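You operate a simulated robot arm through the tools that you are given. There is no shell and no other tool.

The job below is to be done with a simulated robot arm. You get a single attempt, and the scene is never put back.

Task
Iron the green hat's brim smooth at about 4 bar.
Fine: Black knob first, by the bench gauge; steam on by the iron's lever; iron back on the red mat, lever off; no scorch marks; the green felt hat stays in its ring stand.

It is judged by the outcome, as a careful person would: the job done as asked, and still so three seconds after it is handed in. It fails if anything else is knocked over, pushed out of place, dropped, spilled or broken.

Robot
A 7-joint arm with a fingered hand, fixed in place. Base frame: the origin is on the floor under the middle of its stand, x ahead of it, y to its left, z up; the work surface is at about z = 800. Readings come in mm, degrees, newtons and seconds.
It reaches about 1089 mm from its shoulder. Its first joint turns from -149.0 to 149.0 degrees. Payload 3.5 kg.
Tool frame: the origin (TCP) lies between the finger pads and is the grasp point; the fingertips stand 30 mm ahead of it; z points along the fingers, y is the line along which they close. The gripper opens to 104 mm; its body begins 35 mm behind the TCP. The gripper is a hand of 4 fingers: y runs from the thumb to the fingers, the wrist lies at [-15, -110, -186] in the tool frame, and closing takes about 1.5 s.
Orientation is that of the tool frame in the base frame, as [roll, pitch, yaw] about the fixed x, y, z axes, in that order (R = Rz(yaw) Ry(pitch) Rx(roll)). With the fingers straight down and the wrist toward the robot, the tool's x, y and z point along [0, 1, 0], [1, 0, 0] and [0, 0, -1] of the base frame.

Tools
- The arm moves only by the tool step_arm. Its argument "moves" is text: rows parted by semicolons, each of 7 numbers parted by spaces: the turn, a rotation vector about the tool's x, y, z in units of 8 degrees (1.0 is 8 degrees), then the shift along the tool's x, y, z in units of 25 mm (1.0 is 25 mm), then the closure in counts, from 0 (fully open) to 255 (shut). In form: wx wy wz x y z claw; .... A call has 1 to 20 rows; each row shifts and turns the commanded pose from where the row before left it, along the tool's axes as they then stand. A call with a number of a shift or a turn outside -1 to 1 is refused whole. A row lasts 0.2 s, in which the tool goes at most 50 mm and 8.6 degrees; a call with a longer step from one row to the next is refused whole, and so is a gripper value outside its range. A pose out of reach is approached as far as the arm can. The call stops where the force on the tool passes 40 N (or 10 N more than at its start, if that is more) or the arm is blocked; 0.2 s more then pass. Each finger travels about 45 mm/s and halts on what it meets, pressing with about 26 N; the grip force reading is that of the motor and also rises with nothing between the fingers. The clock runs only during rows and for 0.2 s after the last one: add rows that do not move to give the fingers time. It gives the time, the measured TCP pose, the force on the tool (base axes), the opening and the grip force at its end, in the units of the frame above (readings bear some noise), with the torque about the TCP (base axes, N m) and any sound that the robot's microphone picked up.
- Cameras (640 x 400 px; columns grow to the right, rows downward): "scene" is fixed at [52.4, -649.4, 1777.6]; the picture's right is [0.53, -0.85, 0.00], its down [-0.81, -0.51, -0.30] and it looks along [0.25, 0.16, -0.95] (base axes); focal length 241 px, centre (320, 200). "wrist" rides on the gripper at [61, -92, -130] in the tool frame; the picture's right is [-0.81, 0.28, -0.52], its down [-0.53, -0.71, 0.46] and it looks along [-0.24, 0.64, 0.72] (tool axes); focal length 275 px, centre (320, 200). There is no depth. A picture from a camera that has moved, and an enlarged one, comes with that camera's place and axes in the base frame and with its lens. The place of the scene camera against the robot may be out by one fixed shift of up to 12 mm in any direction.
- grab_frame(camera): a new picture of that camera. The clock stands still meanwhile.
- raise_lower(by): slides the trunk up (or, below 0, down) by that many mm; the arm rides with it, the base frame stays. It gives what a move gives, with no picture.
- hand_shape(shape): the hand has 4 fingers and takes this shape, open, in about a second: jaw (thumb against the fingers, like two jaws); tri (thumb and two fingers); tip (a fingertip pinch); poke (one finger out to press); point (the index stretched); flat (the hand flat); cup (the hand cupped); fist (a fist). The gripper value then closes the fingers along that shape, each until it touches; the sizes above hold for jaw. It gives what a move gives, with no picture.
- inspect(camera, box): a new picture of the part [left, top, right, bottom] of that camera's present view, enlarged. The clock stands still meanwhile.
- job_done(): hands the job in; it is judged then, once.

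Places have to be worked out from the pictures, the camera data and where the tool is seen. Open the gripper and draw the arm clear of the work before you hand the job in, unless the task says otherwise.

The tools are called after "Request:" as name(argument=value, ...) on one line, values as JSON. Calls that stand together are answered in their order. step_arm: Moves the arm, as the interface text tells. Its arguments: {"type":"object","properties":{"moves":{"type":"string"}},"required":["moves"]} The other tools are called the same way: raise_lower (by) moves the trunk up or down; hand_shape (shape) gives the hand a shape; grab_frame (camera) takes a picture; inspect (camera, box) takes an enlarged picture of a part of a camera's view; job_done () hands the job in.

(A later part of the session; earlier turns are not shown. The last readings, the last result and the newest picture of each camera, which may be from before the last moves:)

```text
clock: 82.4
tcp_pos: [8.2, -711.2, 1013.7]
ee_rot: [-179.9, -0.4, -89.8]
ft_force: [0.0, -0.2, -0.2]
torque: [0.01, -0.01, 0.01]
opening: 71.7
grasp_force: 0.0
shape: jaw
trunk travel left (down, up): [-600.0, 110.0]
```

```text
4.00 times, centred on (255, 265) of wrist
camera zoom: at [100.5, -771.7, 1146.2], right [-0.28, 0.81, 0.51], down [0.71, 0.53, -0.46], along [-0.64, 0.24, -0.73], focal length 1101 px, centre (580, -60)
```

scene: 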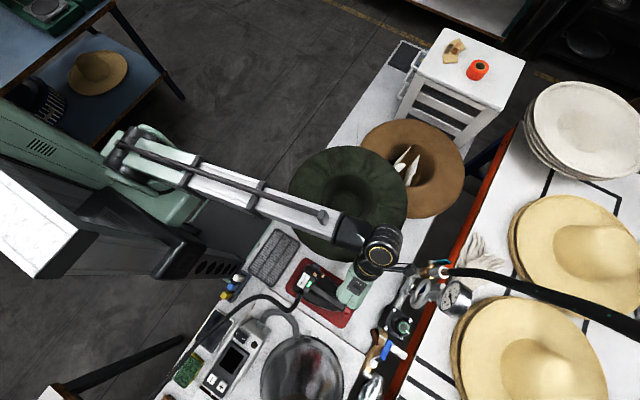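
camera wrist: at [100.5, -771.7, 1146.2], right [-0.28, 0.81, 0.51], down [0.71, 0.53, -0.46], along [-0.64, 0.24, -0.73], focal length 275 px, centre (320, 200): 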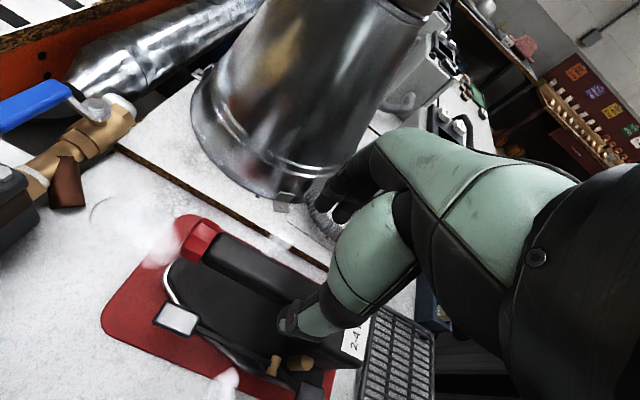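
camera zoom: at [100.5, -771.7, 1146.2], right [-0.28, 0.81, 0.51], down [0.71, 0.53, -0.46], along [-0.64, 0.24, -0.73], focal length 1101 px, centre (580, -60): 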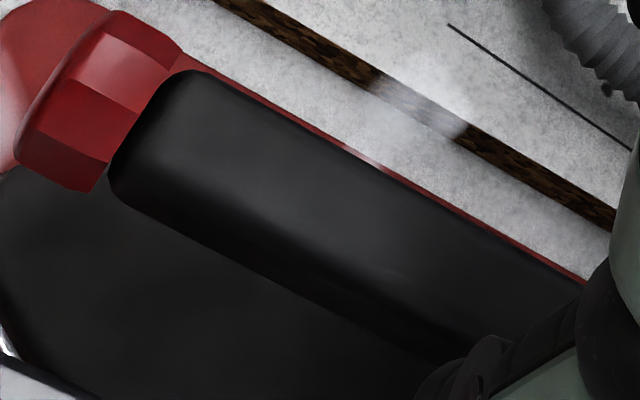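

The handle is a rounded bar, centre about (8.7, y, 920), 28 mm thick. I lower the TCP to z≈919 around it with the lever rod well below the fingertips.

Request:
step_arm(moves="0 0 0 0 0 0.9 80;0 0 0 0 0 0.9 80;0 0 0 0 0 0.9 80;0 0 0 0 -0.02 0.7 80;0 0 0 0 0 0.38 80;0 0 0 0 0 0 80")

Request:
grab_frame(camera="wrist")

Request:
inspect(camera="wrist", box=[200, 170, 360, 370])

```text
clock: 83.8
tcp_pos: [10.5, -711.1, 919.0]
ee_rot: [-179.9, -0.3, -89.9]
ft_force: [-0.4, -0.4, 0.2]
torque: [0.0, -0.04, 0.0]
opening: 71.6
grasp_force: 0.0
shape: jaw
trunk travel left (down, up): [-600.0, 110.0]
```

```text
taken
camera wrist: at [101.5, -771.6, 1051.8], right [-0.28, 0.81, 0.51], down [0.71, 0.53, -0.46], along [-0.64, 0.24, -0.73], focal length 275 px, centre (320, 200)
```

wrist: 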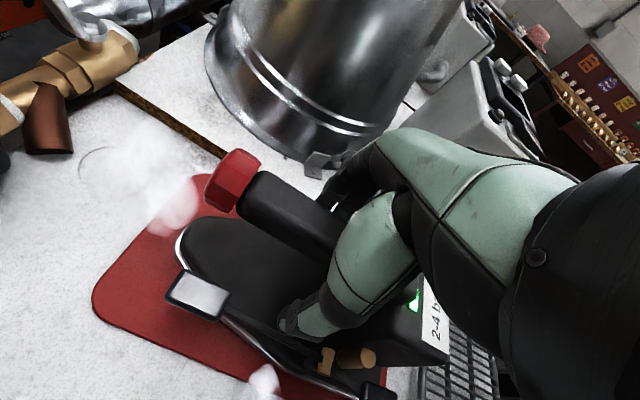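

```text
2.00 times, centred on (280, 270) of wrist
camera zoom: at [101.5, -771.6, 1051.8], right [-0.28, 0.81, 0.51], down [0.71, 0.53, -0.46], along [-0.64, 0.24, -0.73], focal length 551 px, centre (400, 60)
```

zoom: 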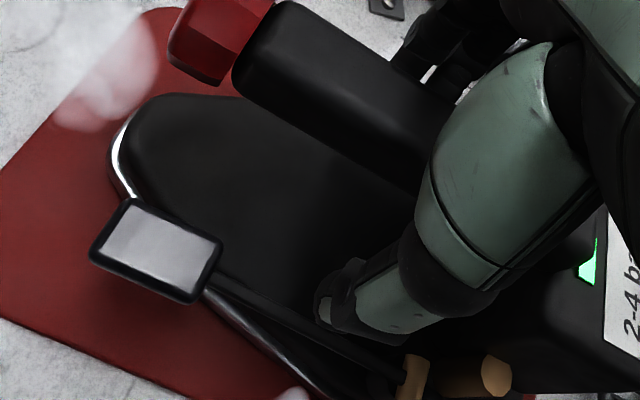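

The hand straddles the handle cleanly. I close the grip.

Request:
step_arm(moves="0 0 0 0 0 0 120;0 0 0 0 0 0 160;0 0 0 0 0 0 200;0 0 0 0 0 0 255;0 0 0 0 0 0 255;0 0 0 0 0 0 255;0 0 0 0 0 0 255")

Request:
inspect(camera="wrist", box=[200, 170, 360, 370])

Request:
inspect(camera="scene", box=[285, 245, 395, 335])

```text
clock: 85.4
tcp_pos: [9.6, -710.4, 918.9]
ee_rot: [-179.9, -0.2, -89.8]
ft_force: [0.2, 2.3, -0.5]
torque: [-0.01, -0.09, 0.06]
opening: 17.4
grasp_force: 25.7
shape: jaw
trunk travel left (down, up): [-600.0, 110.0]
```

```text
2.00 times, centred on (280, 270) of wrist
camera zoom: at [101.4, -772.1, 1051.0], right [-0.28, 0.81, 0.51], down [0.71, 0.53, -0.46], along [-0.64, 0.24, -0.73], focal length 551 px, centre (400, 60)
```

zoom: 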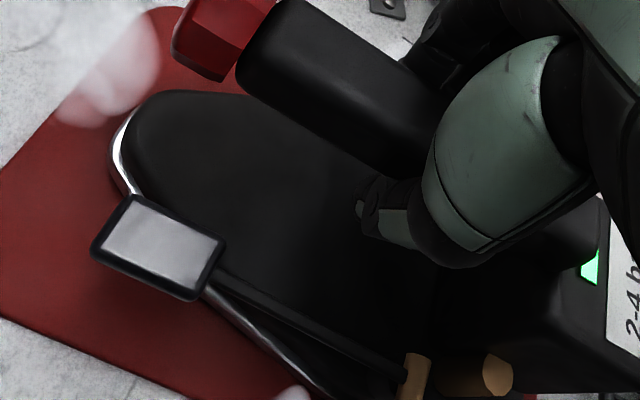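

```text
4.44 times, centred on (340, 290) of scene
camera zoom: at [52.4, -649.4, 1777.6], right [0.53, -0.85, 0.0], down [-0.81, -0.51, -0.3], along [0.25, 0.16, -0.95], focal length 1072 px, centre (231, -200)
```

zoom: 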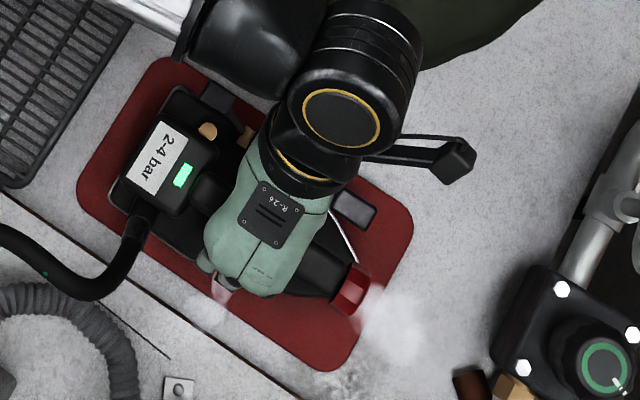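

Grip is firm (tips curl under the bar). I lift the iron a few centimetres slowly and check the load.

Request:
step_arm(moves="0 0 0 0 0 -0.2 255;0 0 0 0 0 -0.3 255;0 0 0 0 0 -0.4 255;0 0 0 0 0 -0.5 255;0 0 0 0 0 -0.6 255;0 0 0 0 0 0 255")

Request:
grab_frame(camera="wrist")

Request:
grab_frame(camera="scene")

```text
clock: 86.8
tcp_pos: [9.5, -712.4, 969.6]
ee_rot: [-179.9, -0.2, -89.7]
ft_force: [0.2, -1.7, -17.6]
torque: [-0.25, -0.14, 0.0]
opening: 16.8
grasp_force: 25.9
shape: jaw
trunk travel left (down, up): [-600.0, 110.0]
```

```text
taken
camera wrist: at [101.8, -772.0, 1101.4], right [-0.28, 0.81, 0.51], down [0.71, 0.53, -0.46], along [-0.64, 0.24, -0.73], focal length 275 px, centre (320, 200)
```

wrist: 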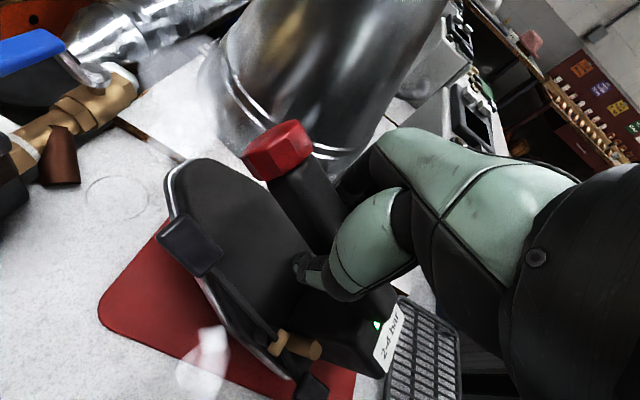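

```text
taken
```

scene: 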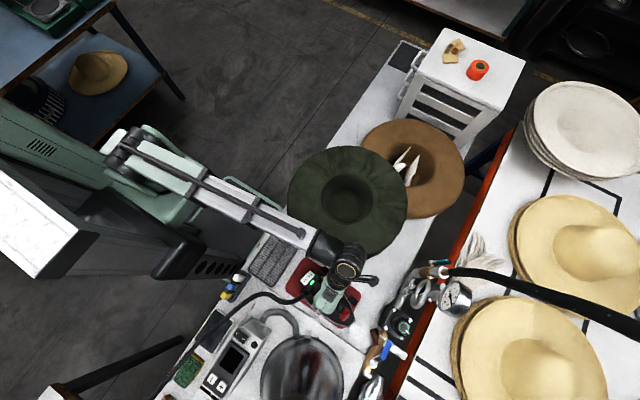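

The iron pitched heel-down about the grip: its weight is further back than my grip. I lower it back flat onto the mat and will take a deeper grip so the palm blocks that rotation.

Request:
step_arm(moves="0 0 0 0 0 0.3 255;0 0 0 0 0 0.3 255;0 0 0 0 0 0.3 255;0 0 0 0 0 0.3 255;0 0 0 0 0 0.3 255;0 0 0 0 0 0.25 255;0 0 0 0 0 0.2 255;0 0 0 0 0 0 255")

Request:
grab_frame(camera="wrist")

Request:
inspect(camera="scene", box=[285, 245, 395, 335])

```text
clock: 88.6
tcp_pos: [9.8, -712.4, 919.3]
ee_rot: [-179.9, -0.2, -89.8]
ft_force: [-6.2, -7.8, -2.1]
torque: [0.09, -0.21, 0.06]
opening: 14.7
grasp_force: 26.1
shape: jaw
trunk travel left (down, up): [-600.0, 110.0]
```

```text
taken
camera wrist: at [100.6, -772.8, 1050.8], right [-0.28, 0.81, 0.51], down [0.71, 0.53, -0.46], along [-0.64, 0.24, -0.73], focal length 275 px, centre (320, 200)
```

wrist: 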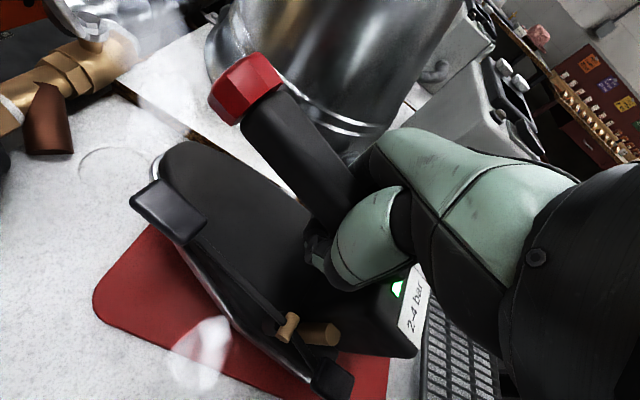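

```text
4.44 times, centred on (340, 290) of scene
camera zoom: at [52.4, -649.4, 1777.6], right [0.53, -0.85, 0.0], down [-0.81, -0.51, -0.3], along [0.25, 0.16, -0.95], focal length 1072 px, centre (231, -200)
```

zoom: 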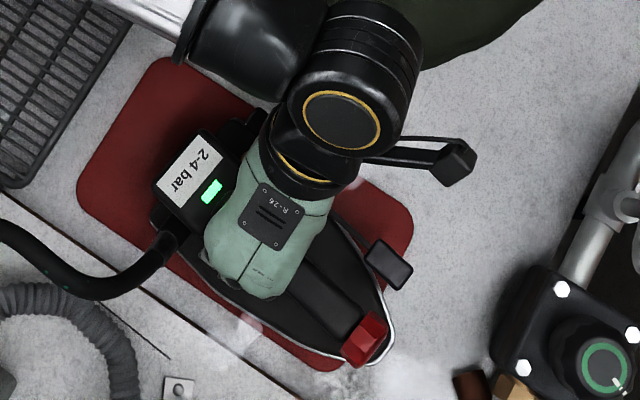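

The iron has slid deeper into the hand and further back (grip now about 20 mm nearer the heel), tilted about 15° toe-up with the heel on the mat. With this better-balanced, deeper hold I lift gently and see whether it hangs steadily.

Request:
step_arm(moves="0 0 0 0 0 -0.2 255;0 0 0 0 0 -0.3 255;0 0 0 0 0 -0.4 255;0 0 0 0 0 -0.5 255;0 0 0 0 0 -0.6 255;0 0 0 0 0 0 255")

Request:
grab_frame(camera="wrist")

Request:
inspect(camera="scene", box=[285, 245, 395, 335])

```text
clock: 90.0
tcp_pos: [9.1, -711.6, 971.1]
ee_rot: [-179.9, -0.2, -89.8]
ft_force: [-0.3, -0.8, -18.5]
torque: [-0.02, -0.14, -0.01]
opening: 14.8
grasp_force: 26.3
shape: jaw
trunk travel left (down, up): [-600.0, 110.0]
```

```text
taken
camera wrist: at [100.8, -772.6, 1102.6], right [-0.28, 0.81, 0.51], down [0.71, 0.53, -0.46], along [-0.64, 0.24, -0.73], focal length 275 px, centre (320, 200)
```

wrist: 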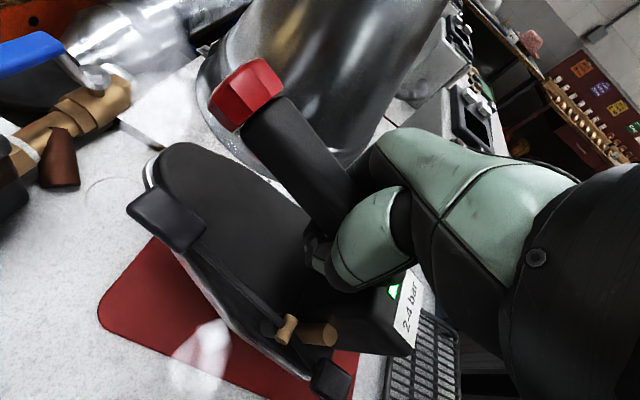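

```text
4.44 times, centred on (340, 290) of scene
camera zoom: at [52.4, -649.4, 1777.6], right [0.53, -0.85, 0.0], down [-0.81, -0.51, -0.3], along [0.25, 0.16, -0.95], focal length 1072 px, centre (231, -200)
```

zoom: 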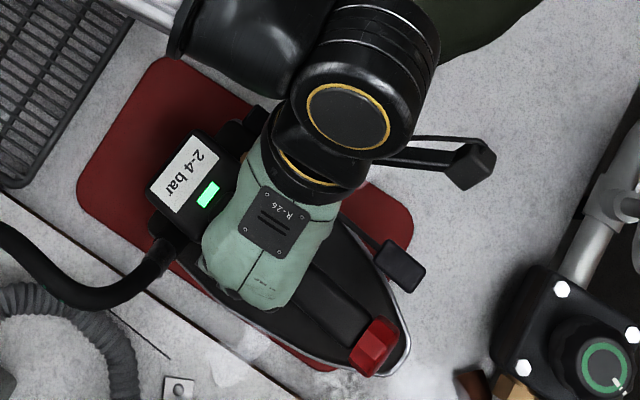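

The iron now hangs balanced (torque ≈ 0, 18.5 N), pitched about 15° toe-up and yawed ~9° in the hand. I tilt the hand 15° about the closing axis to level the sole and see if it holds.

Request:
step_arm(moves="0 0 0 0 0 -0.6 255;0 -0.4 0 0 0 -0.6 255;0 -0.5 0 0 0 0 255;0 -0.5 0 0 0 0 255;0 -0.54 0 0 0 0 255;0 0 0 0 0 0 255")

Request:
grab_frame(camera="wrist")

Request:
inspect(camera="scene", box=[285, 245, 395, 335])

```text
clock: 91.4
tcp_pos: [9.1, -712.3, 1000.3]
ee_rot: [-180.0, 15.4, -89.8]
ft_force: [-0.4, -0.1, -16.4]
torque: [-0.18, -0.15, -0.01]
opening: 15.0
grasp_force: 25.5
shape: jaw
trunk travel left (down, up): [-600.0, 110.0]
```

```text
taken
camera wrist: at [100.8, -804.8, 1110.6], right [-0.28, 0.64, 0.71], down [0.71, 0.64, -0.3], along [-0.65, 0.42, -0.64], focal length 275 px, centre (320, 200)
```

wrist: 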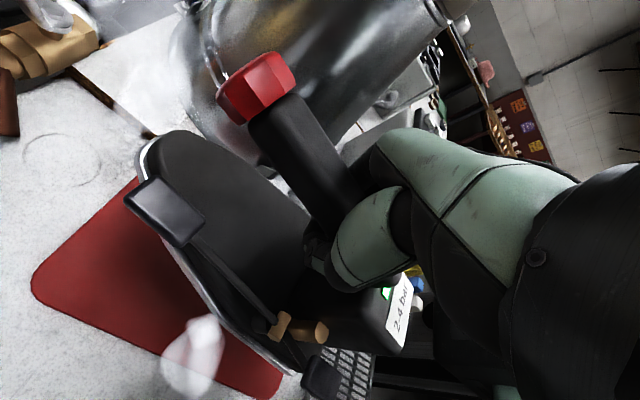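

```text
4.44 times, centred on (340, 290) of scene
camera zoom: at [52.4, -649.4, 1777.6], right [0.53, -0.85, 0.0], down [-0.81, -0.51, -0.3], along [0.25, 0.16, -0.95], focal length 1072 px, centre (231, -200)
```

zoom: 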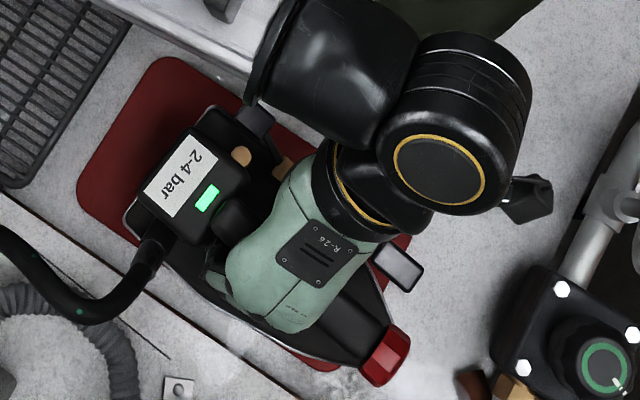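

The iron followed the hand; remaining tilt is about 5° toe-up and ~7° roll (lever side low). I correct both and raise the iron for the transfer.

Request:
step_arm(moves="0.47 -0.32 0 0 0 0 255;0.47 -0.32 0 0 0 0 255;0 0 0 -0.31 -0.108 -0.82 255;0 0 0 -0.31 -0.108 -0.82 255;0 0 0 -0.31 -0.108 -0.82 255;0 0 0 -0.31 -0.108 -0.82 255;0 0 0 0 0 0 255")

Request:
grab_frame(camera="wrist")

Request:
inspect(camera="scene", box=[270, 235, 400, 345])

```text
clock: 93.0
tcp_pos: [-14.8, -719.6, 1048.9]
ee_rot: [-172.3, 19.5, -88.9]
ft_force: [0.0, 0.4, -18.3]
torque: [-0.22, -0.09, 0.0]
opening: 15.0
grasp_force: 26.4
shape: jaw
out of reach, approached as far as the arm can: row 4, 5, 6
trunk travel left (down, up): [-600.0, 110.0]
```

```text
taken
camera wrist: at [60.8, -822.7, 1163.8], right [-0.35, 0.6, 0.72], down [0.75, 0.64, -0.16], along [-0.55, 0.49, -0.68], focal length 275 px, centre (320, 200)
```

wrist: 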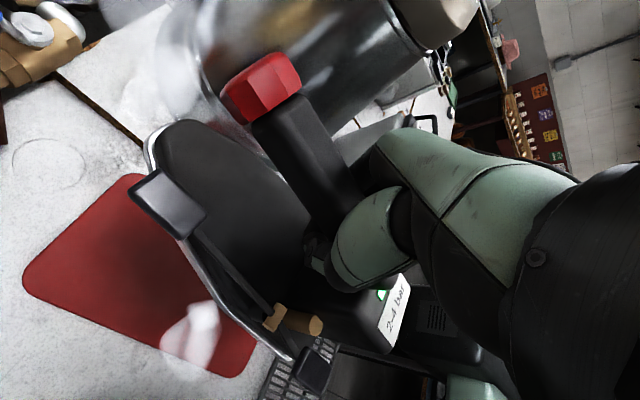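

```text
3.64 times, centred on (335, 290) of scene
camera zoom: at [52.4, -649.4, 1777.6], right [0.53, -0.85, 0.0], down [-0.81, -0.51, -0.3], along [0.25, 0.16, -0.95], focal length 877 px, centre (266, -127)
```

zoom: 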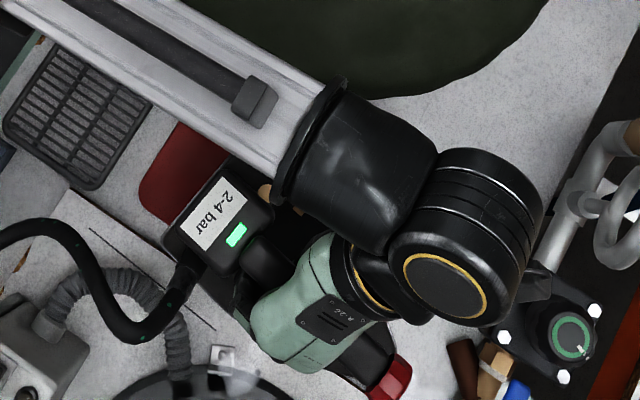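

Arm reach is at its limit out here; I bring the iron nearer the robot (+y) before raising it further.

Request:
step_arm(moves="0 0 0 -0.875 0.027 0.325 255;0 0 0 -0.875 0.027 0.325 255;0 0 0 -0.875 0.027 0.325 255;0 0 0 -0.279 -0.098 -0.743 255;0 0 0 -0.279 -0.098 -0.743 255;0 0 0 -0.279 -0.098 -0.743 255;0 0 0 0 0 0 255")

Request:
grab_frame(camera="wrist")

Request:
inspect(camera="scene", box=[250, 205, 410, 345])

```text
clock: 94.6
tcp_pos: [-49.2, -658.0, 1059.3]
ee_rot: [-172.4, 19.7, -88.9]
ft_force: [-0.6, 0.0, -17.9]
torque: [-0.24, -0.14, 0.0]
opening: 15.2
grasp_force: 25.9
shape: jaw
out of reach, approached as far as the arm can: row 1, 2, 3, 4, 5, 6
trunk travel left (down, up): [-600.0, 110.0]
```

```text
taken
camera wrist: at [26.2, -761.9, 1172.9], right [-0.35, 0.6, 0.72], down [0.76, 0.64, -0.16], along [-0.55, 0.49, -0.68], focal length 275 px, centre (320, 200)
```

wrist: 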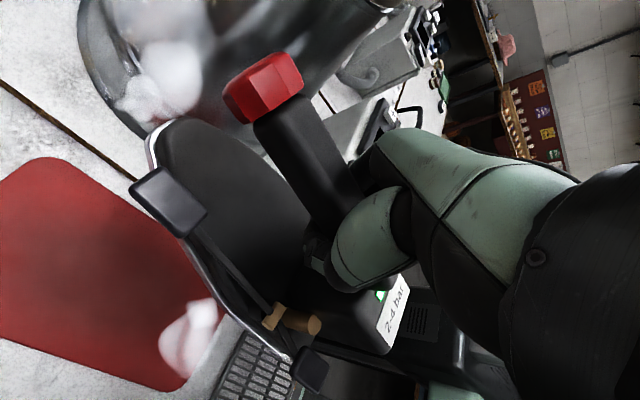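

```text
2.86 times, centred on (330, 275) of scene
camera zoom: at [52.4, -649.4, 1777.6], right [0.53, -0.85, 0.0], down [-0.81, -0.51, -0.3], along [0.25, 0.16, -0.95], focal length 689 px, centre (291, -14)
```

zoom: 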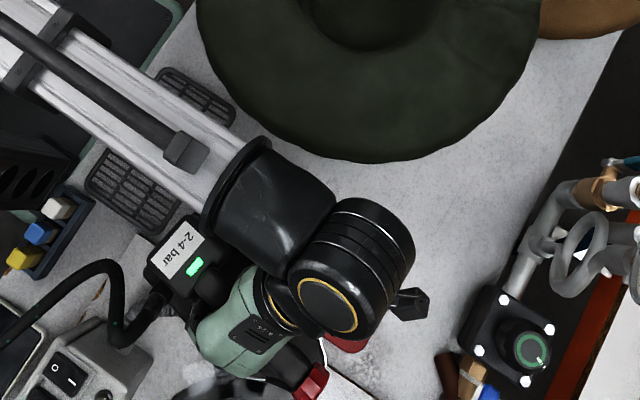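

The wrist's bend limit is what's hit with this tilt. I yaw the iron counter-clockwise by 40° to relieve the bend.

Request:
step_arm(moves="-0.349 -0.122 -0.929 0 0 0 255;-0.349 -0.122 -0.929 0 0 0 255;-0.349 -0.122 -0.929 0 0 0 255;-0.349 -0.122 -0.929 0 0 0 255;-0.349 -0.122 -0.929 0 0 0 255;0 0 0 0 0 0 255")

Request:
grab_frame(camera="wrist")

Request:
grab_frame(camera="scene")

```text
clock: 96.0
tcp_pos: [-49.0, -659.9, 1058.7]
ee_rot: [-172.3, 20.2, -49.3]
ft_force: [0.1, -0.1, -18.5]
torque: [-0.16, -0.3, 0.01]
opening: 15.0
grasp_force: 25.6
shape: jaw
trunk travel left (down, up): [-600.0, 110.0]
```

```text
taken
camera wrist: at [74.9, -691.7, 1170.4], right [-0.65, 0.23, 0.73], down [0.18, 0.97, -0.15], along [-0.74, 0.03, -0.67], focal length 275 px, centre (320, 200)
```

wrist: 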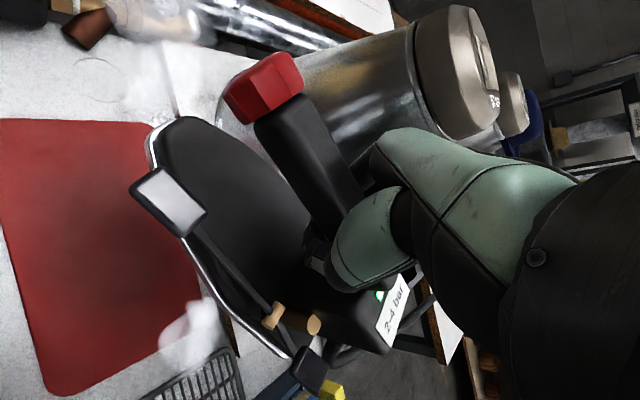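

```text
taken
```

scene: 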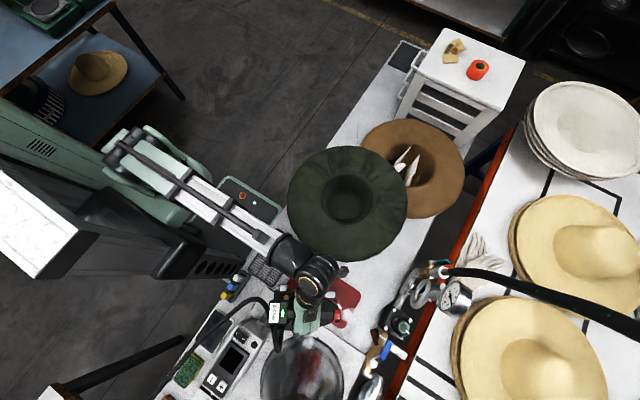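

No limit now. I raise to z≈1115 and start carrying the iron over towards the hat's far side.

Request:
step_arm(moves="0 0 0 -0.279 -0.098 -0.743 255;0 0 0 -0.279 -0.098 -0.743 255;0 0 0 -0.279 -0.098 -0.743 255;0 0 0 0.715 -0.685 -0.178 255;0 0 0 0.715 -0.685 -0.178 255;0 0 0 0.715 -0.685 -0.178 255;0 0 0 0.715 -0.685 -0.178 255;0 0 0 0.715 -0.685 -0.178 255;0 0 0 0.715 -0.685 -0.178 255;0 0 0 0.715 -0.685 -0.178 255;0 0 0 0.715 -0.685 -0.178 255;0 0 0 0 0 0 255")

Request:
grab_frame(camera="wrist")

Request:
grab_frame(camera="scene")

```text
clock: 98.6
tcp_pos: [149.0, -689.1, 1119.1]
ee_rot: [-172.4, 20.2, -49.5]
ft_force: [-0.2, 1.1, -18.4]
torque: [-0.03, -0.29, -0.02]
opening: 15.0
grasp_force: 25.7
shape: jaw
trunk travel left (down, up): [-600.0, 110.0]
```

```text
taken
camera wrist: at [273.7, -722.4, 1231.3], right [-0.65, 0.23, 0.73], down [0.18, 0.97, -0.15], along [-0.74, 0.03, -0.67], focal length 275 px, centre (320, 200)
```

wrist: 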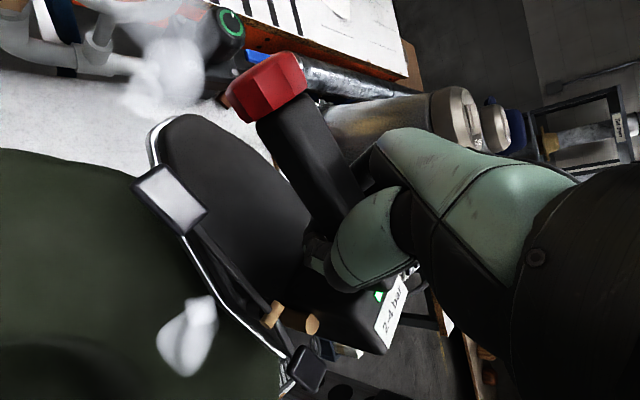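

```text
taken
```

scene: 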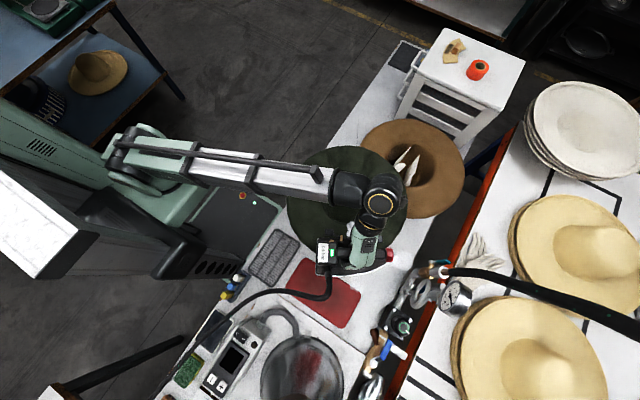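

Request:
inspect(camera="scene", box=[305, 215, 405, 285])

Request:
inspect(camera="wrist", box=[120, 40, 440, 400])

```text
5.71 times, centred on (355, 250) of scene
camera zoom: at [52.4, -649.4, 1777.6], right [0.53, -0.85, 0.0], down [-0.81, -0.51, -0.3], along [0.25, 0.16, -0.95], focal length 1378 px, centre (120, -86)
```

zoom: 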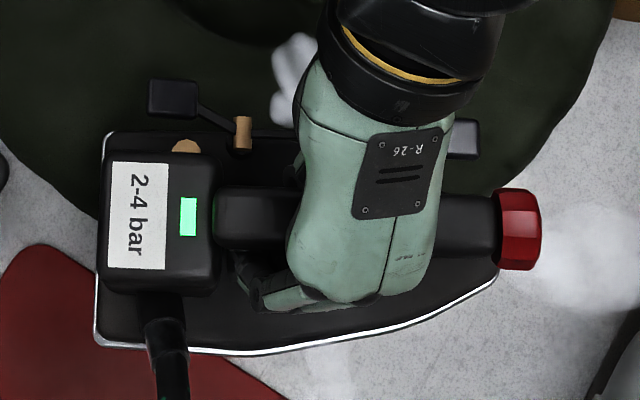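

```text
1.11 times, centred on (280, 220) of wrist
camera zoom: at [273.7, -722.4, 1231.3], right [-0.65, 0.23, 0.73], down [0.18, 0.97, -0.15], along [-0.74, 0.03, -0.67], focal length 306 px, centre (364, 178)
```

zoom: 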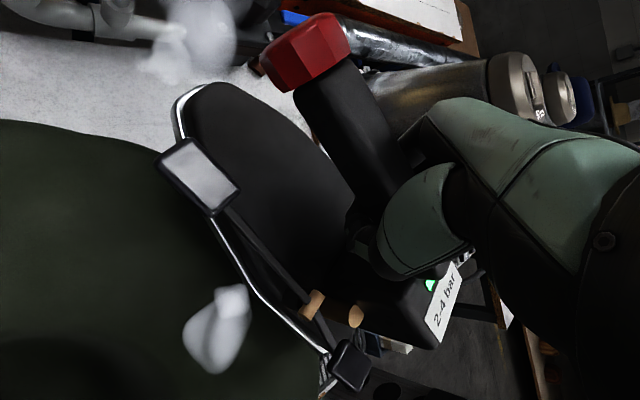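

The iron is level within ~3° with its sole centre about 10 mm ahead of the TCP and the sole ≈99 mm below it. For the sweep I use a constant yaw of -20° (keeps the arm well inside its reach); I turn to it and carry the iron above the brim's -y side.

Request:
step_arm(moves="-0.321 -0.112 -0.855 0 0 0 255;-0.321 -0.112 -0.855 0 0 0 255;-0.321 -0.112 -0.855 0 0 0 255;-0.321 -0.112 -0.855 0 0 0 255;0 0 0 0.837 -0.147 -0.294 255;0 0 0 0.837 -0.147 -0.294 255;0 0 0 0.837 -0.147 -0.294 255;0 0 0 0.837 -0.147 -0.294 255;0 0 0 0.837 -0.147 -0.294 255;0 0 0 0.837 -0.147 -0.294 255;0 0 0 0.837 -0.147 -0.294 255;0 0 0 0.837 -0.147 -0.294 255;0 0 0 0.837 -0.147 -0.294 255;0 0 0 0 0 0 255")

Request:
grab_frame(camera="wrist")

Request:
grab_frame(camera="scene")

```text
clock: 101.6
tcp_pos: [346.0, -733.0, 1119.7]
ee_rot: [-172.4, 20.3, -20.1]
ft_force: [-0.7, -0.1, -18.1]
torque: [0.08, -0.25, 0.0]
opening: 15.1
grasp_force: 25.9
shape: jaw
trunk travel left (down, up): [-600.0, 110.0]
```

```text
taken
camera wrist: at [471.9, -700.9, 1232.3], right [-0.68, -0.12, 0.73], down [-0.32, 0.93, -0.15], along [-0.66, -0.34, -0.67], focal length 275 px, centre (320, 200)
```

wrist: 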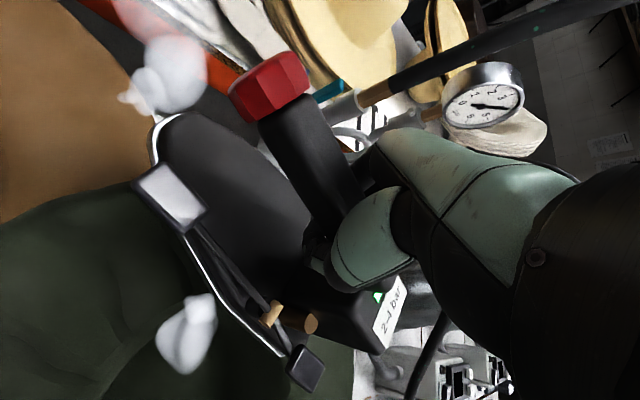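

```text
taken
```

scene: 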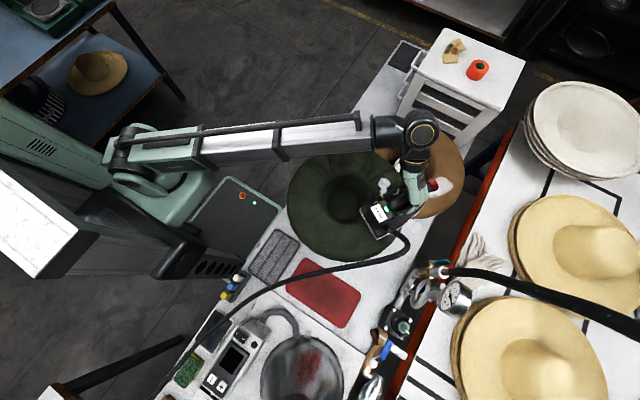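

I lower the iron to just above the brim (TCP z≈1070).

Request:
step_arm(moves="0 0 0 0.232 0.082 0.62 255;0 0 0 0.232 0.082 0.62 255;0 0 0 0.232 0.082 0.62 255;0 0 0 0 0 0 255")

Request:
grab_frame(camera="wrist")

Request:
inspect(camera="scene", box=[280, 130, 480, 270])

```text
clock: 102.6
tcp_pos: [346.4, -734.7, 1069.8]
ee_rot: [-172.7, 20.1, -20.0]
ft_force: [1.6, -6.1, 2.5]
torque: [0.01, 0.02, 0.0]
opening: 14.9
grasp_force: 26.0
shape: jaw
trunk travel left (down, up): [-600.0, 110.0]
```

```text
taken
camera wrist: at [471.1, -701.4, 1182.9], right [-0.68, -0.11, 0.73], down [-0.32, 0.93, -0.15], along [-0.66, -0.34, -0.67], focal length 275 px, centre (320, 200)
```

wrist: 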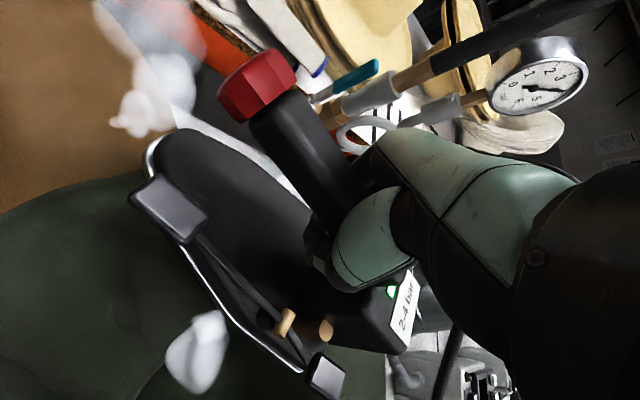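

```text
2.86 times, centred on (380, 200) of scene
camera zoom: at [52.4, -649.4, 1777.6], right [0.53, -0.85, 0.0], down [-0.81, -0.51, -0.3], along [0.25, 0.16, -0.95], focal length 689 px, centre (149, 200)
```

zoom: 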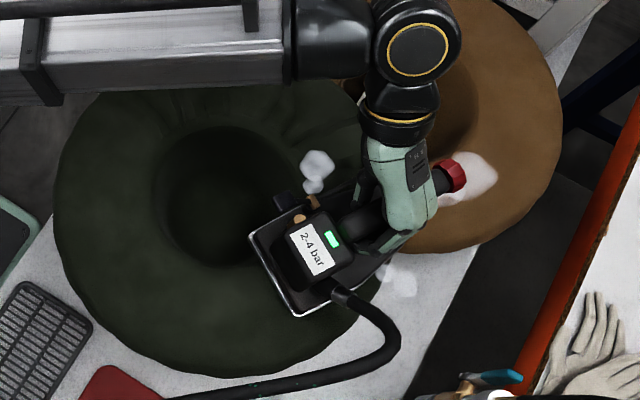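

The sole is already touching the brim (contact ≈ 20 N, sole at z≈972, iron level). I ease off 3 mm and start gliding along the brim arc, checking the force.

Request:
step_arm(moves="0 0 0 0.227 -0.225 -0.184 255;0 0 0 0.269 -0.211 -0.073 255;0 0 0 0.269 -0.211 -0.073 255;0 0 0 0.231 -0.256 -0.053 255")

```text
clock: 103.6
tcp_pos: [379.3, -723.1, 1072.0]
ee_rot: [-172.5, 20.2, -19.9]
ft_force: [-2.7, -0.9, -9.8]
torque: [0.15, -0.09, 0.11]
opening: 14.6
grasp_force: 26.1
shape: jaw
trunk travel left (down, up): [-600.0, 110.0]
```

Contact is about 8 N – good. I continue gliding along the arc.

Request:
step_arm(moves="0 0 0 0.231 -0.256 -0.053 255;0 0 0 0.231 -0.256 -0.053 255;0 0 0 0.187 -0.292 -0.032 255;0 0 0 0.187 -0.292 -0.032 255;0 0 0 0.187 -0.292 -0.032 255;0 0 0 0.138 -0.32 -0.01 255")

Request:
inspect(camera="scene", box=[280, 130, 480, 270])

```text
clock: 105.0
tcp_pos: [422.5, -696.6, 1071.9]
ee_rot: [-172.5, 20.3, -20.0]
ft_force: [-1.9, -3.9, -5.1]
torque: [0.08, 0.01, 0.12]
opening: 14.4
grasp_force: 26.3
shape: jaw
trunk travel left (down, up): [-600.0, 110.0]
```

```text
2.86 times, centred on (380, 200) of scene
camera zoom: at [52.4, -649.4, 1777.6], right [0.53, -0.85, 0.0], down [-0.81, -0.51, -0.3], along [0.25, 0.16, -0.95], focal length 689 px, centre (149, 200)
```

zoom: 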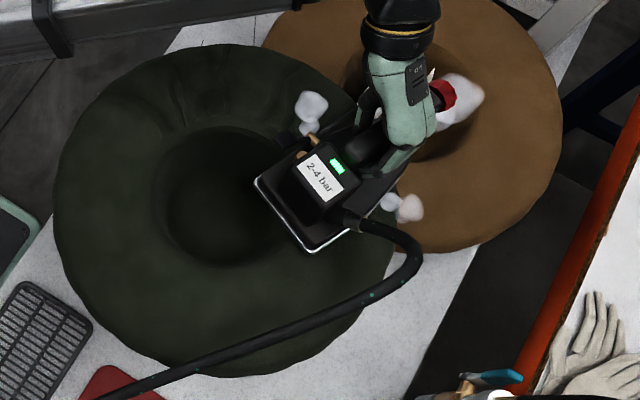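

Contact ~13 N; I lift by ~1.5 mm and keep gliding.

Request:
step_arm(moves="0 0 0 0.117 -0.327 -0.066 255;0 0 0 0.138 -0.32 -0.01 255;0 0 0 0.085 -0.338 0.013 255;0 0 0 0.085 -0.338 0.013 255;0 0 0 0.085 -0.338 0.013 255;0 0 0 0.029 -0.346 0.035 255")

Request:
inspect(camera="scene", box=[280, 130, 480, 270])

Request:
grab_frame(camera="wrist")

```text
clock: 106.4
tcp_pos: [455.2, -654.4, 1073.2]
ee_rot: [-172.4, 20.3, -20.1]
ft_force: [-0.2, -0.5, -12.5]
torque: [0.09, -0.14, 0.07]
opening: 14.8
grasp_force: 25.7
shape: jaw
trunk travel left (down, up): [-600.0, 110.0]
```

```text
2.86 times, centred on (380, 200) of scene
camera zoom: at [52.4, -649.4, 1777.6], right [0.53, -0.85, 0.0], down [-0.81, -0.51, -0.3], along [0.25, 0.16, -0.95], focal length 689 px, centre (149, 200)
```

zoom: 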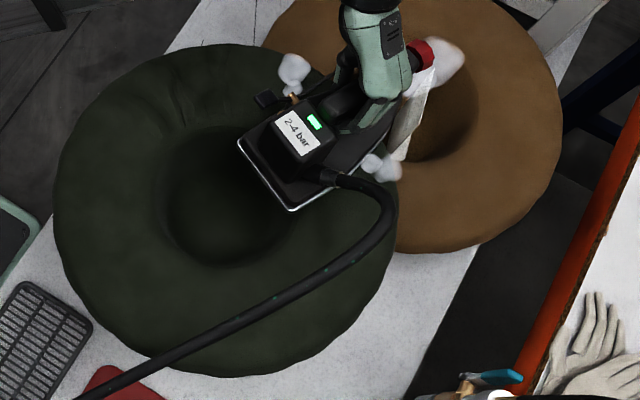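

```text
taken
camera wrist: at [580.0, -621.1, 1185.9], right [-0.68, -0.12, 0.73], down [-0.32, 0.93, -0.15], along [-0.66, -0.34, -0.67], focal length 275 px, centre (320, 200)
```

wrist: 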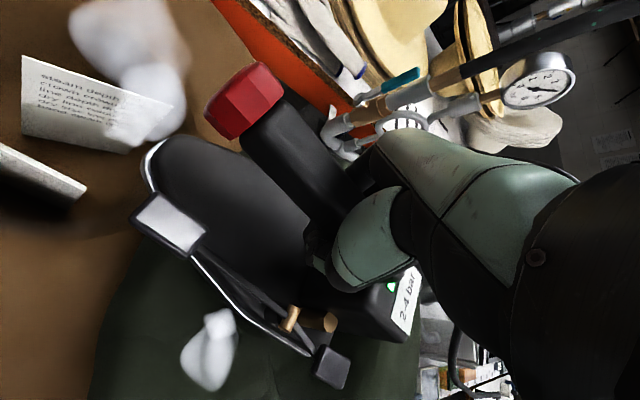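

The ironed part at the right already looks smooth and the cards are untouched. I continue the arc.

Request:
step_arm(moves="0 0 0 0.029 -0.346 0.045 255;0 0 0 0.029 -0.346 0.035 255;0 0 0 -0.029 -0.343 0.056 255;0 0 0 -0.029 -0.343 0.056 255;0 0 0 -0.029 -0.343 0.056 255;0 0 0 -0.084 -0.329 0.075 255;0 0 0 -0.084 -0.329 0.075 255")

Request:
inspect(camera="scene", box=[280, 130, 480, 270])

```text
clock: 108.0
tcp_pos: [469.2, -596.2, 1074.3]
ee_rot: [-172.4, 20.3, -19.9]
ft_force: [-0.8, -0.8, -14.4]
torque: [0.13, -0.14, 0.07]
opening: 14.7
grasp_force: 26.0
shape: jaw
trunk travel left (down, up): [-600.0, 110.0]
```

```text
2.86 times, centred on (380, 200) of scene
camera zoom: at [52.4, -649.4, 1777.6], right [0.53, -0.85, 0.0], down [-0.81, -0.51, -0.3], along [0.25, 0.16, -0.95], focal length 689 px, centre (149, 200)
```

zoom: 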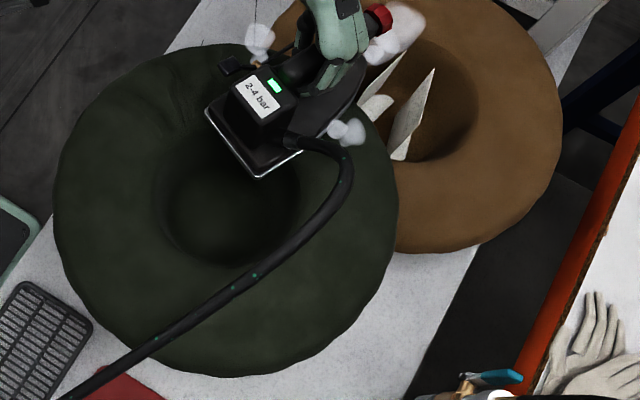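

Contact ~4 N. I continue, lowering about 1.5 mm along the way.

Request:
step_arm(moves="0 0 0 -0.073 -0.325 0.103 255;0 0 0 -0.127 -0.302 0.12 255;0 0 0 -0.138 -0.306 0.092 255;0 0 0 -0.138 -0.306 0.092 255;0 0 0 -0.187 -0.275 0.106 255;0 0 0 -0.187 -0.275 0.106 255;0 0 0 -0.187 -0.275 0.106 255")

Request:
inspect(camera="scene", box=[280, 130, 480, 270])

```text
clock: 109.6
tcp_pos: [460.5, -535.7, 1071.8]
ee_rot: [-172.5, 20.2, -20.0]
ft_force: [1.8, -2.1, -8.2]
torque: [0.12, -0.14, 0.09]
opening: 14.3
grasp_force: 26.5
shape: jaw
trunk travel left (down, up): [-600.0, 110.0]
```

```text
2.86 times, centred on (380, 200) of scene
camera zoom: at [52.4, -649.4, 1777.6], right [0.53, -0.85, 0.0], down [-0.81, -0.51, -0.3], along [0.25, 0.16, -0.95], focal length 689 px, centre (149, 200)
```

zoom: 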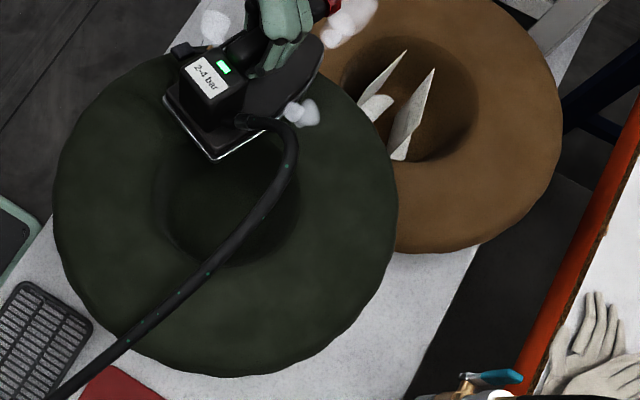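

The right side is smooth now. I carry on towards the +y end of the wrinkled zone.

Request:
step_arm(moves="0 0 0 -0.232 -0.233 0.118 255;0 0 0 -0.232 -0.233 0.118 255;0 0 0 -0.232 -0.233 0.118 255;0 0 0 -0.268 -0.185 0.125 255;0 0 0 -0.268 -0.185 0.125 255;0 0 0 -0.268 -0.185 0.125 255;0 0 0 -0.296 -0.132 0.129 255")

Request:
inspect(camera="scene", box=[280, 130, 480, 270])

```text
clock: 111.2
tcp_pos: [428.0, -483.6, 1072.2]
ee_rot: [-172.5, 20.2, -20.0]
ft_force: [-1.8, -0.9, -12.4]
torque: [0.15, -0.23, 0.01]
opening: 14.3
grasp_force: 26.2
shape: jaw
trunk travel left (down, up): [-600.0, 110.0]
```

```text
2.86 times, centred on (380, 200) of scene
camera zoom: at [52.4, -649.4, 1777.6], right [0.53, -0.85, 0.0], down [-0.81, -0.51, -0.3], along [0.25, 0.16, -0.95], focal length 689 px, centre (149, 200)
```

zoom: 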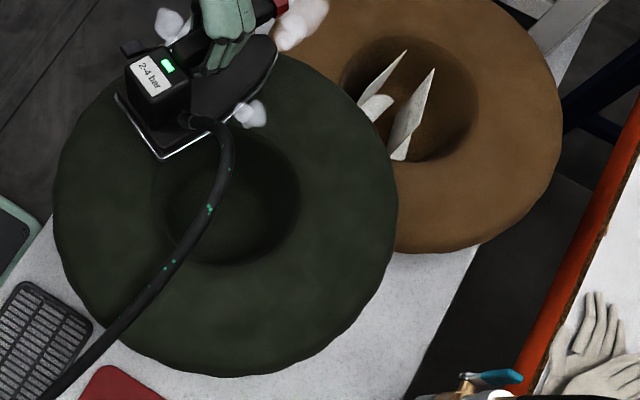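

Request:
step_arm(moves="0 0 0 -0.296 -0.132 0.129 255;0 0 0 -0.296 -0.132 0.129 255;0 0 0 -0.316 -0.074 0.128 255;0 0 0 -0.316 -0.074 0.128 255;0 0 0 -0.316 -0.074 0.128 255;0 0 0 -0.326 -0.015 0.124 255;0 0 0 -0.326 -0.015 0.124 255;0 0 0 -0.326 -0.015 0.124 255")

Request:
inspect(camera="scene", box=[280, 130, 480, 270])

Request:
grab_frame(camera="wrist")

```text
clock: 113.0
tcp_pos: [373.2, -448.7, 1072.7]
ee_rot: [-172.8, 20.1, -20.1]
ft_force: [17.1, -21.1, 7.5]
torque: [-0.2, -0.21, 0.31]
opening: 14.2
grasp_force: 26.1
shape: jaw
trunk travel left (down, up): [-600.0, 110.0]
```

```text
2.86 times, centred on (380, 200) of scene
camera zoom: at [52.4, -649.4, 1777.6], right [0.53, -0.85, 0.0], down [-0.81, -0.51, -0.3], along [0.25, 0.16, -0.95], focal length 689 px, centre (149, 200)
```

zoom: 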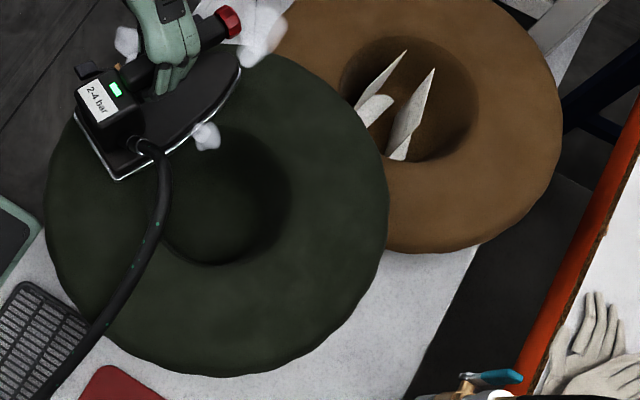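

```text
taken
camera wrist: at [498.3, -415.7, 1184.9], right [-0.68, -0.11, 0.73], down [-0.32, 0.93, -0.16], along [-0.66, -0.34, -0.67], focal length 275 px, centre (320, 200)
```

wrist: 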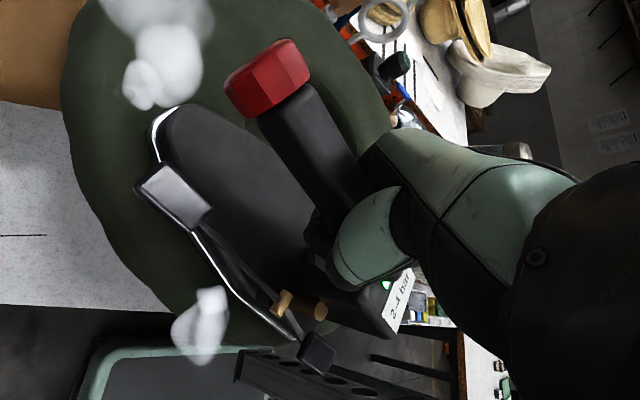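

Lateral force rose (17,-21 N) and the hat appears nudged ~10 mm; I stop and lift the iron straight up immediately.

Request:
step_arm(moves="0 0 0 -0.14 -0.049 -0.372 255;0 0 0 -0.279 -0.098 -0.743 255;0 0 0 -0.279 -0.098 -0.743 255;0 0 0 -0.279 -0.098 -0.743 255")

Request:
grab_frame(camera="scene")

Request:
inspect(camera="scene", box=[280, 130, 480, 270])

Request:
grab_frame(camera="wrist")

```text
clock: 114.0
tcp_pos: [371.2, -445.4, 1141.7]
ee_rot: [-172.4, 20.2, -19.9]
ft_force: [0.1, 0.0, -18.0]
torque: [0.19, -0.29, -0.01]
opening: 14.5
grasp_force: 26.2
shape: jaw
trunk travel left (down, up): [-600.0, 110.0]
```

```text
taken
```

scene: 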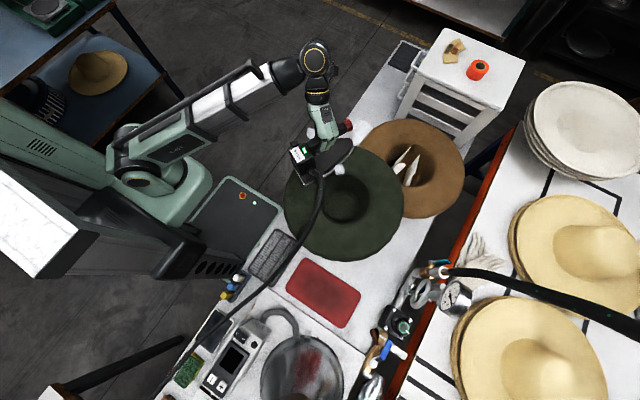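

```text
2.86 times, centred on (380, 200) of scene
camera zoom: at [52.4, -649.4, 1777.6], right [0.53, -0.85, 0.0], down [-0.81, -0.51, -0.3], along [0.25, 0.16, -0.95], focal length 689 px, centre (149, 200)
```

zoom: 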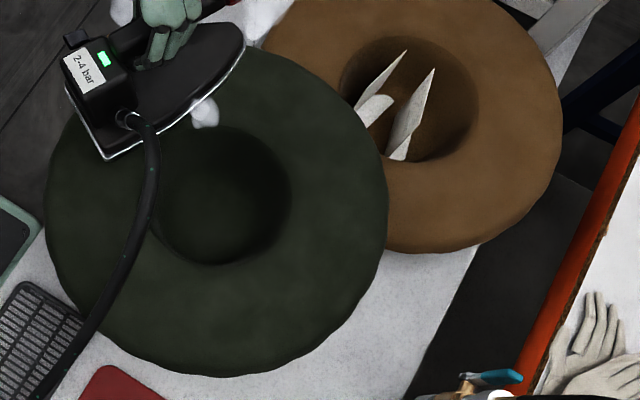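

```text
taken
camera wrist: at [496.3, -413.0, 1255.0], right [-0.68, -0.12, 0.73], down [-0.32, 0.93, -0.15], along [-0.66, -0.34, -0.67], focal length 275 px, centre (320, 200)
```

wrist: 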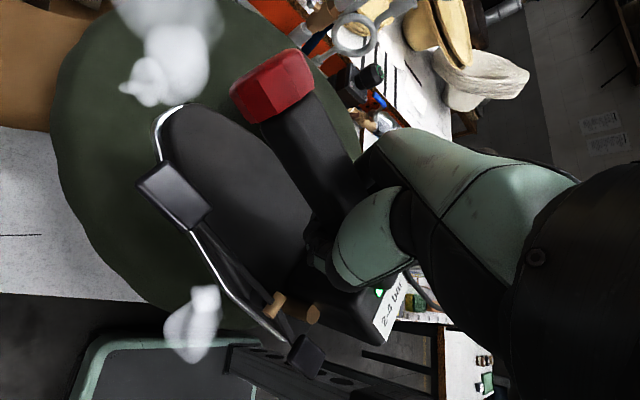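

The hat moved by about 10 mm in its stand but sits level. I carry the iron clear to the left to see the whole brim.

Request:
step_arm(moves="0 0 0 -0.828 0.513 0.205 255;0 0 0 -0.828 0.513 0.205 255;0 0 0 -0.828 0.513 0.205 255;0 0 0 -0.828 0.513 0.205 255;0 0 0 -0.828 0.513 0.205 255;0 0 0 -0.828 0.513 0.205 255;0 0 0 -0.828 0.513 0.205 255;0 0 0 -0.828 0.513 0.205 255;0 0 0 -0.828 0.513 0.205 255")

Request:
grab_frame(camera="scene")

Request:
inspect(camera="scene", box=[270, 135, 430, 270])

Request:
grab_frame(camera="wrist")

```text
clock: 116.0
tcp_pos: [149.4, -481.2, 1148.2]
ee_rot: [-172.4, 20.2, -20.0]
ft_force: [0.4, 0.2, -17.9]
torque: [0.18, -0.34, 0.01]
opening: 14.4
grasp_force: 25.7
shape: jaw
trunk travel left (down, up): [-600.0, 110.0]
```

```text
taken
```

scene: 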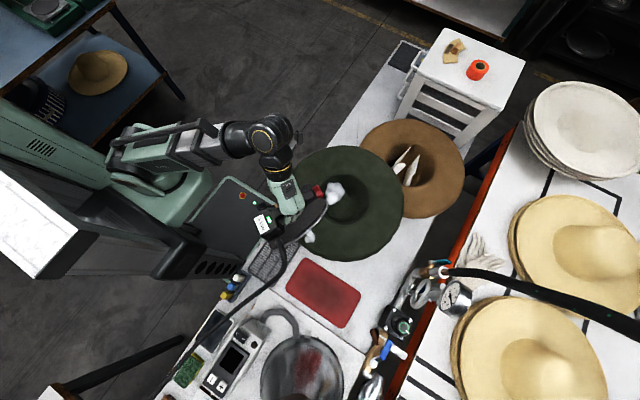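

```text
2.96 times, centred on (350, 202) of scene
camera zoom: at [52.4, -649.4, 1777.6], right [0.53, -0.85, 0.0], down [-0.81, -0.51, -0.3], along [0.25, 0.16, -0.95], focal length 715 px, centre (231, 193)
```

zoom: 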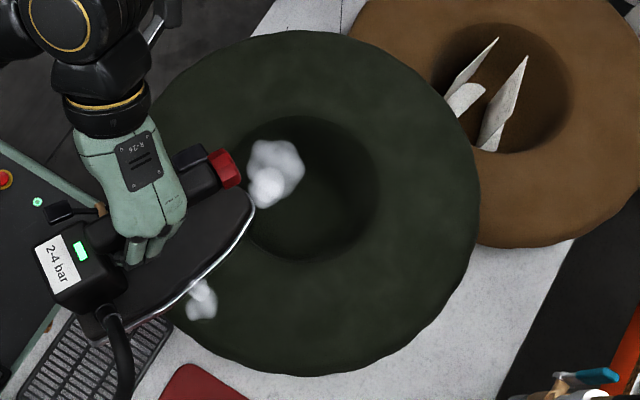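

```text
taken
camera wrist: at [274.8, -448.6, 1261.0], right [-0.68, -0.12, 0.73], down [-0.32, 0.93, -0.15], along [-0.66, -0.34, -0.67], focal length 275 px, centre (320, 200)
```

wrist: 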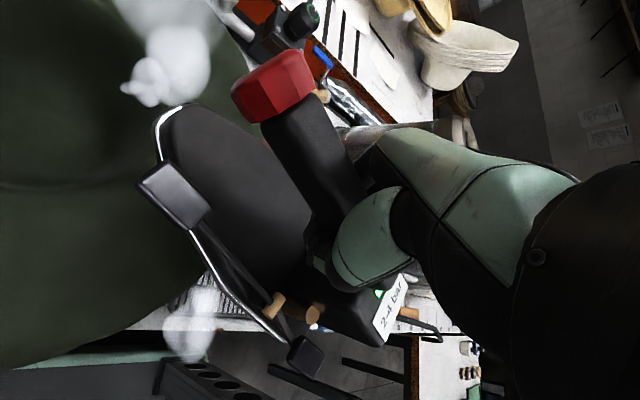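

The top and right of the brim look smooth. I check details for remaining folds and any scorch marks.

Request:
inspect(camera="wrist", box=[0, 0, 240, 360])

Request:
inspect(camera="scene", box=[300, 135, 410, 210])

```text
1.11 times, centred on (120, 180) of wrist
camera zoom: at [274.8, -448.6, 1261.0], right [-0.68, -0.12, 0.73], down [-0.32, 0.93, -0.15], along [-0.66, -0.34, -0.67], focal length 306 px, centre (542, 222)
```

zoom: 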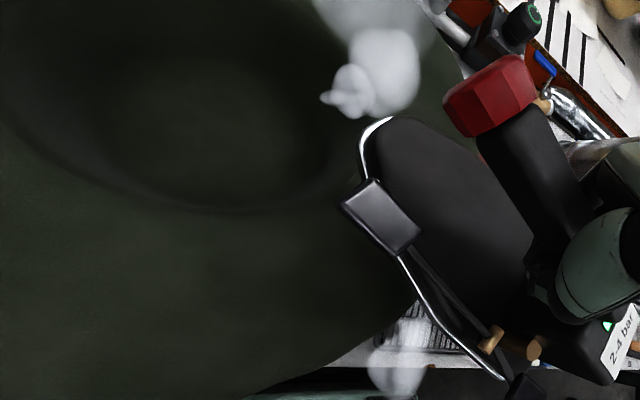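

```text
5.33 times, centred on (355, 172) of scene
camera zoom: at [52.4, -649.4, 1777.6], right [0.53, -0.85, 0.0], down [-0.81, -0.51, -0.3], along [0.25, 0.16, -0.95], focal length 1286 px, centre (133, 347)
```

zoom: 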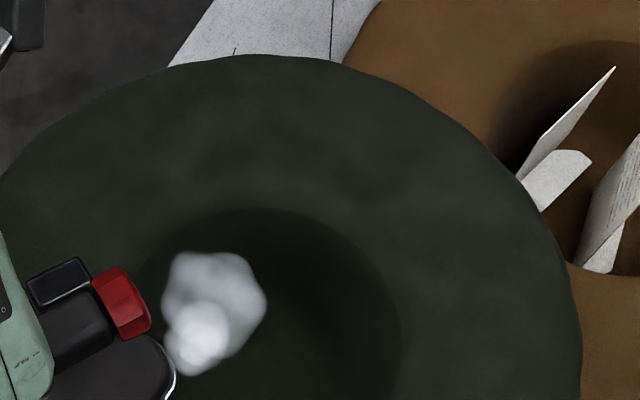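

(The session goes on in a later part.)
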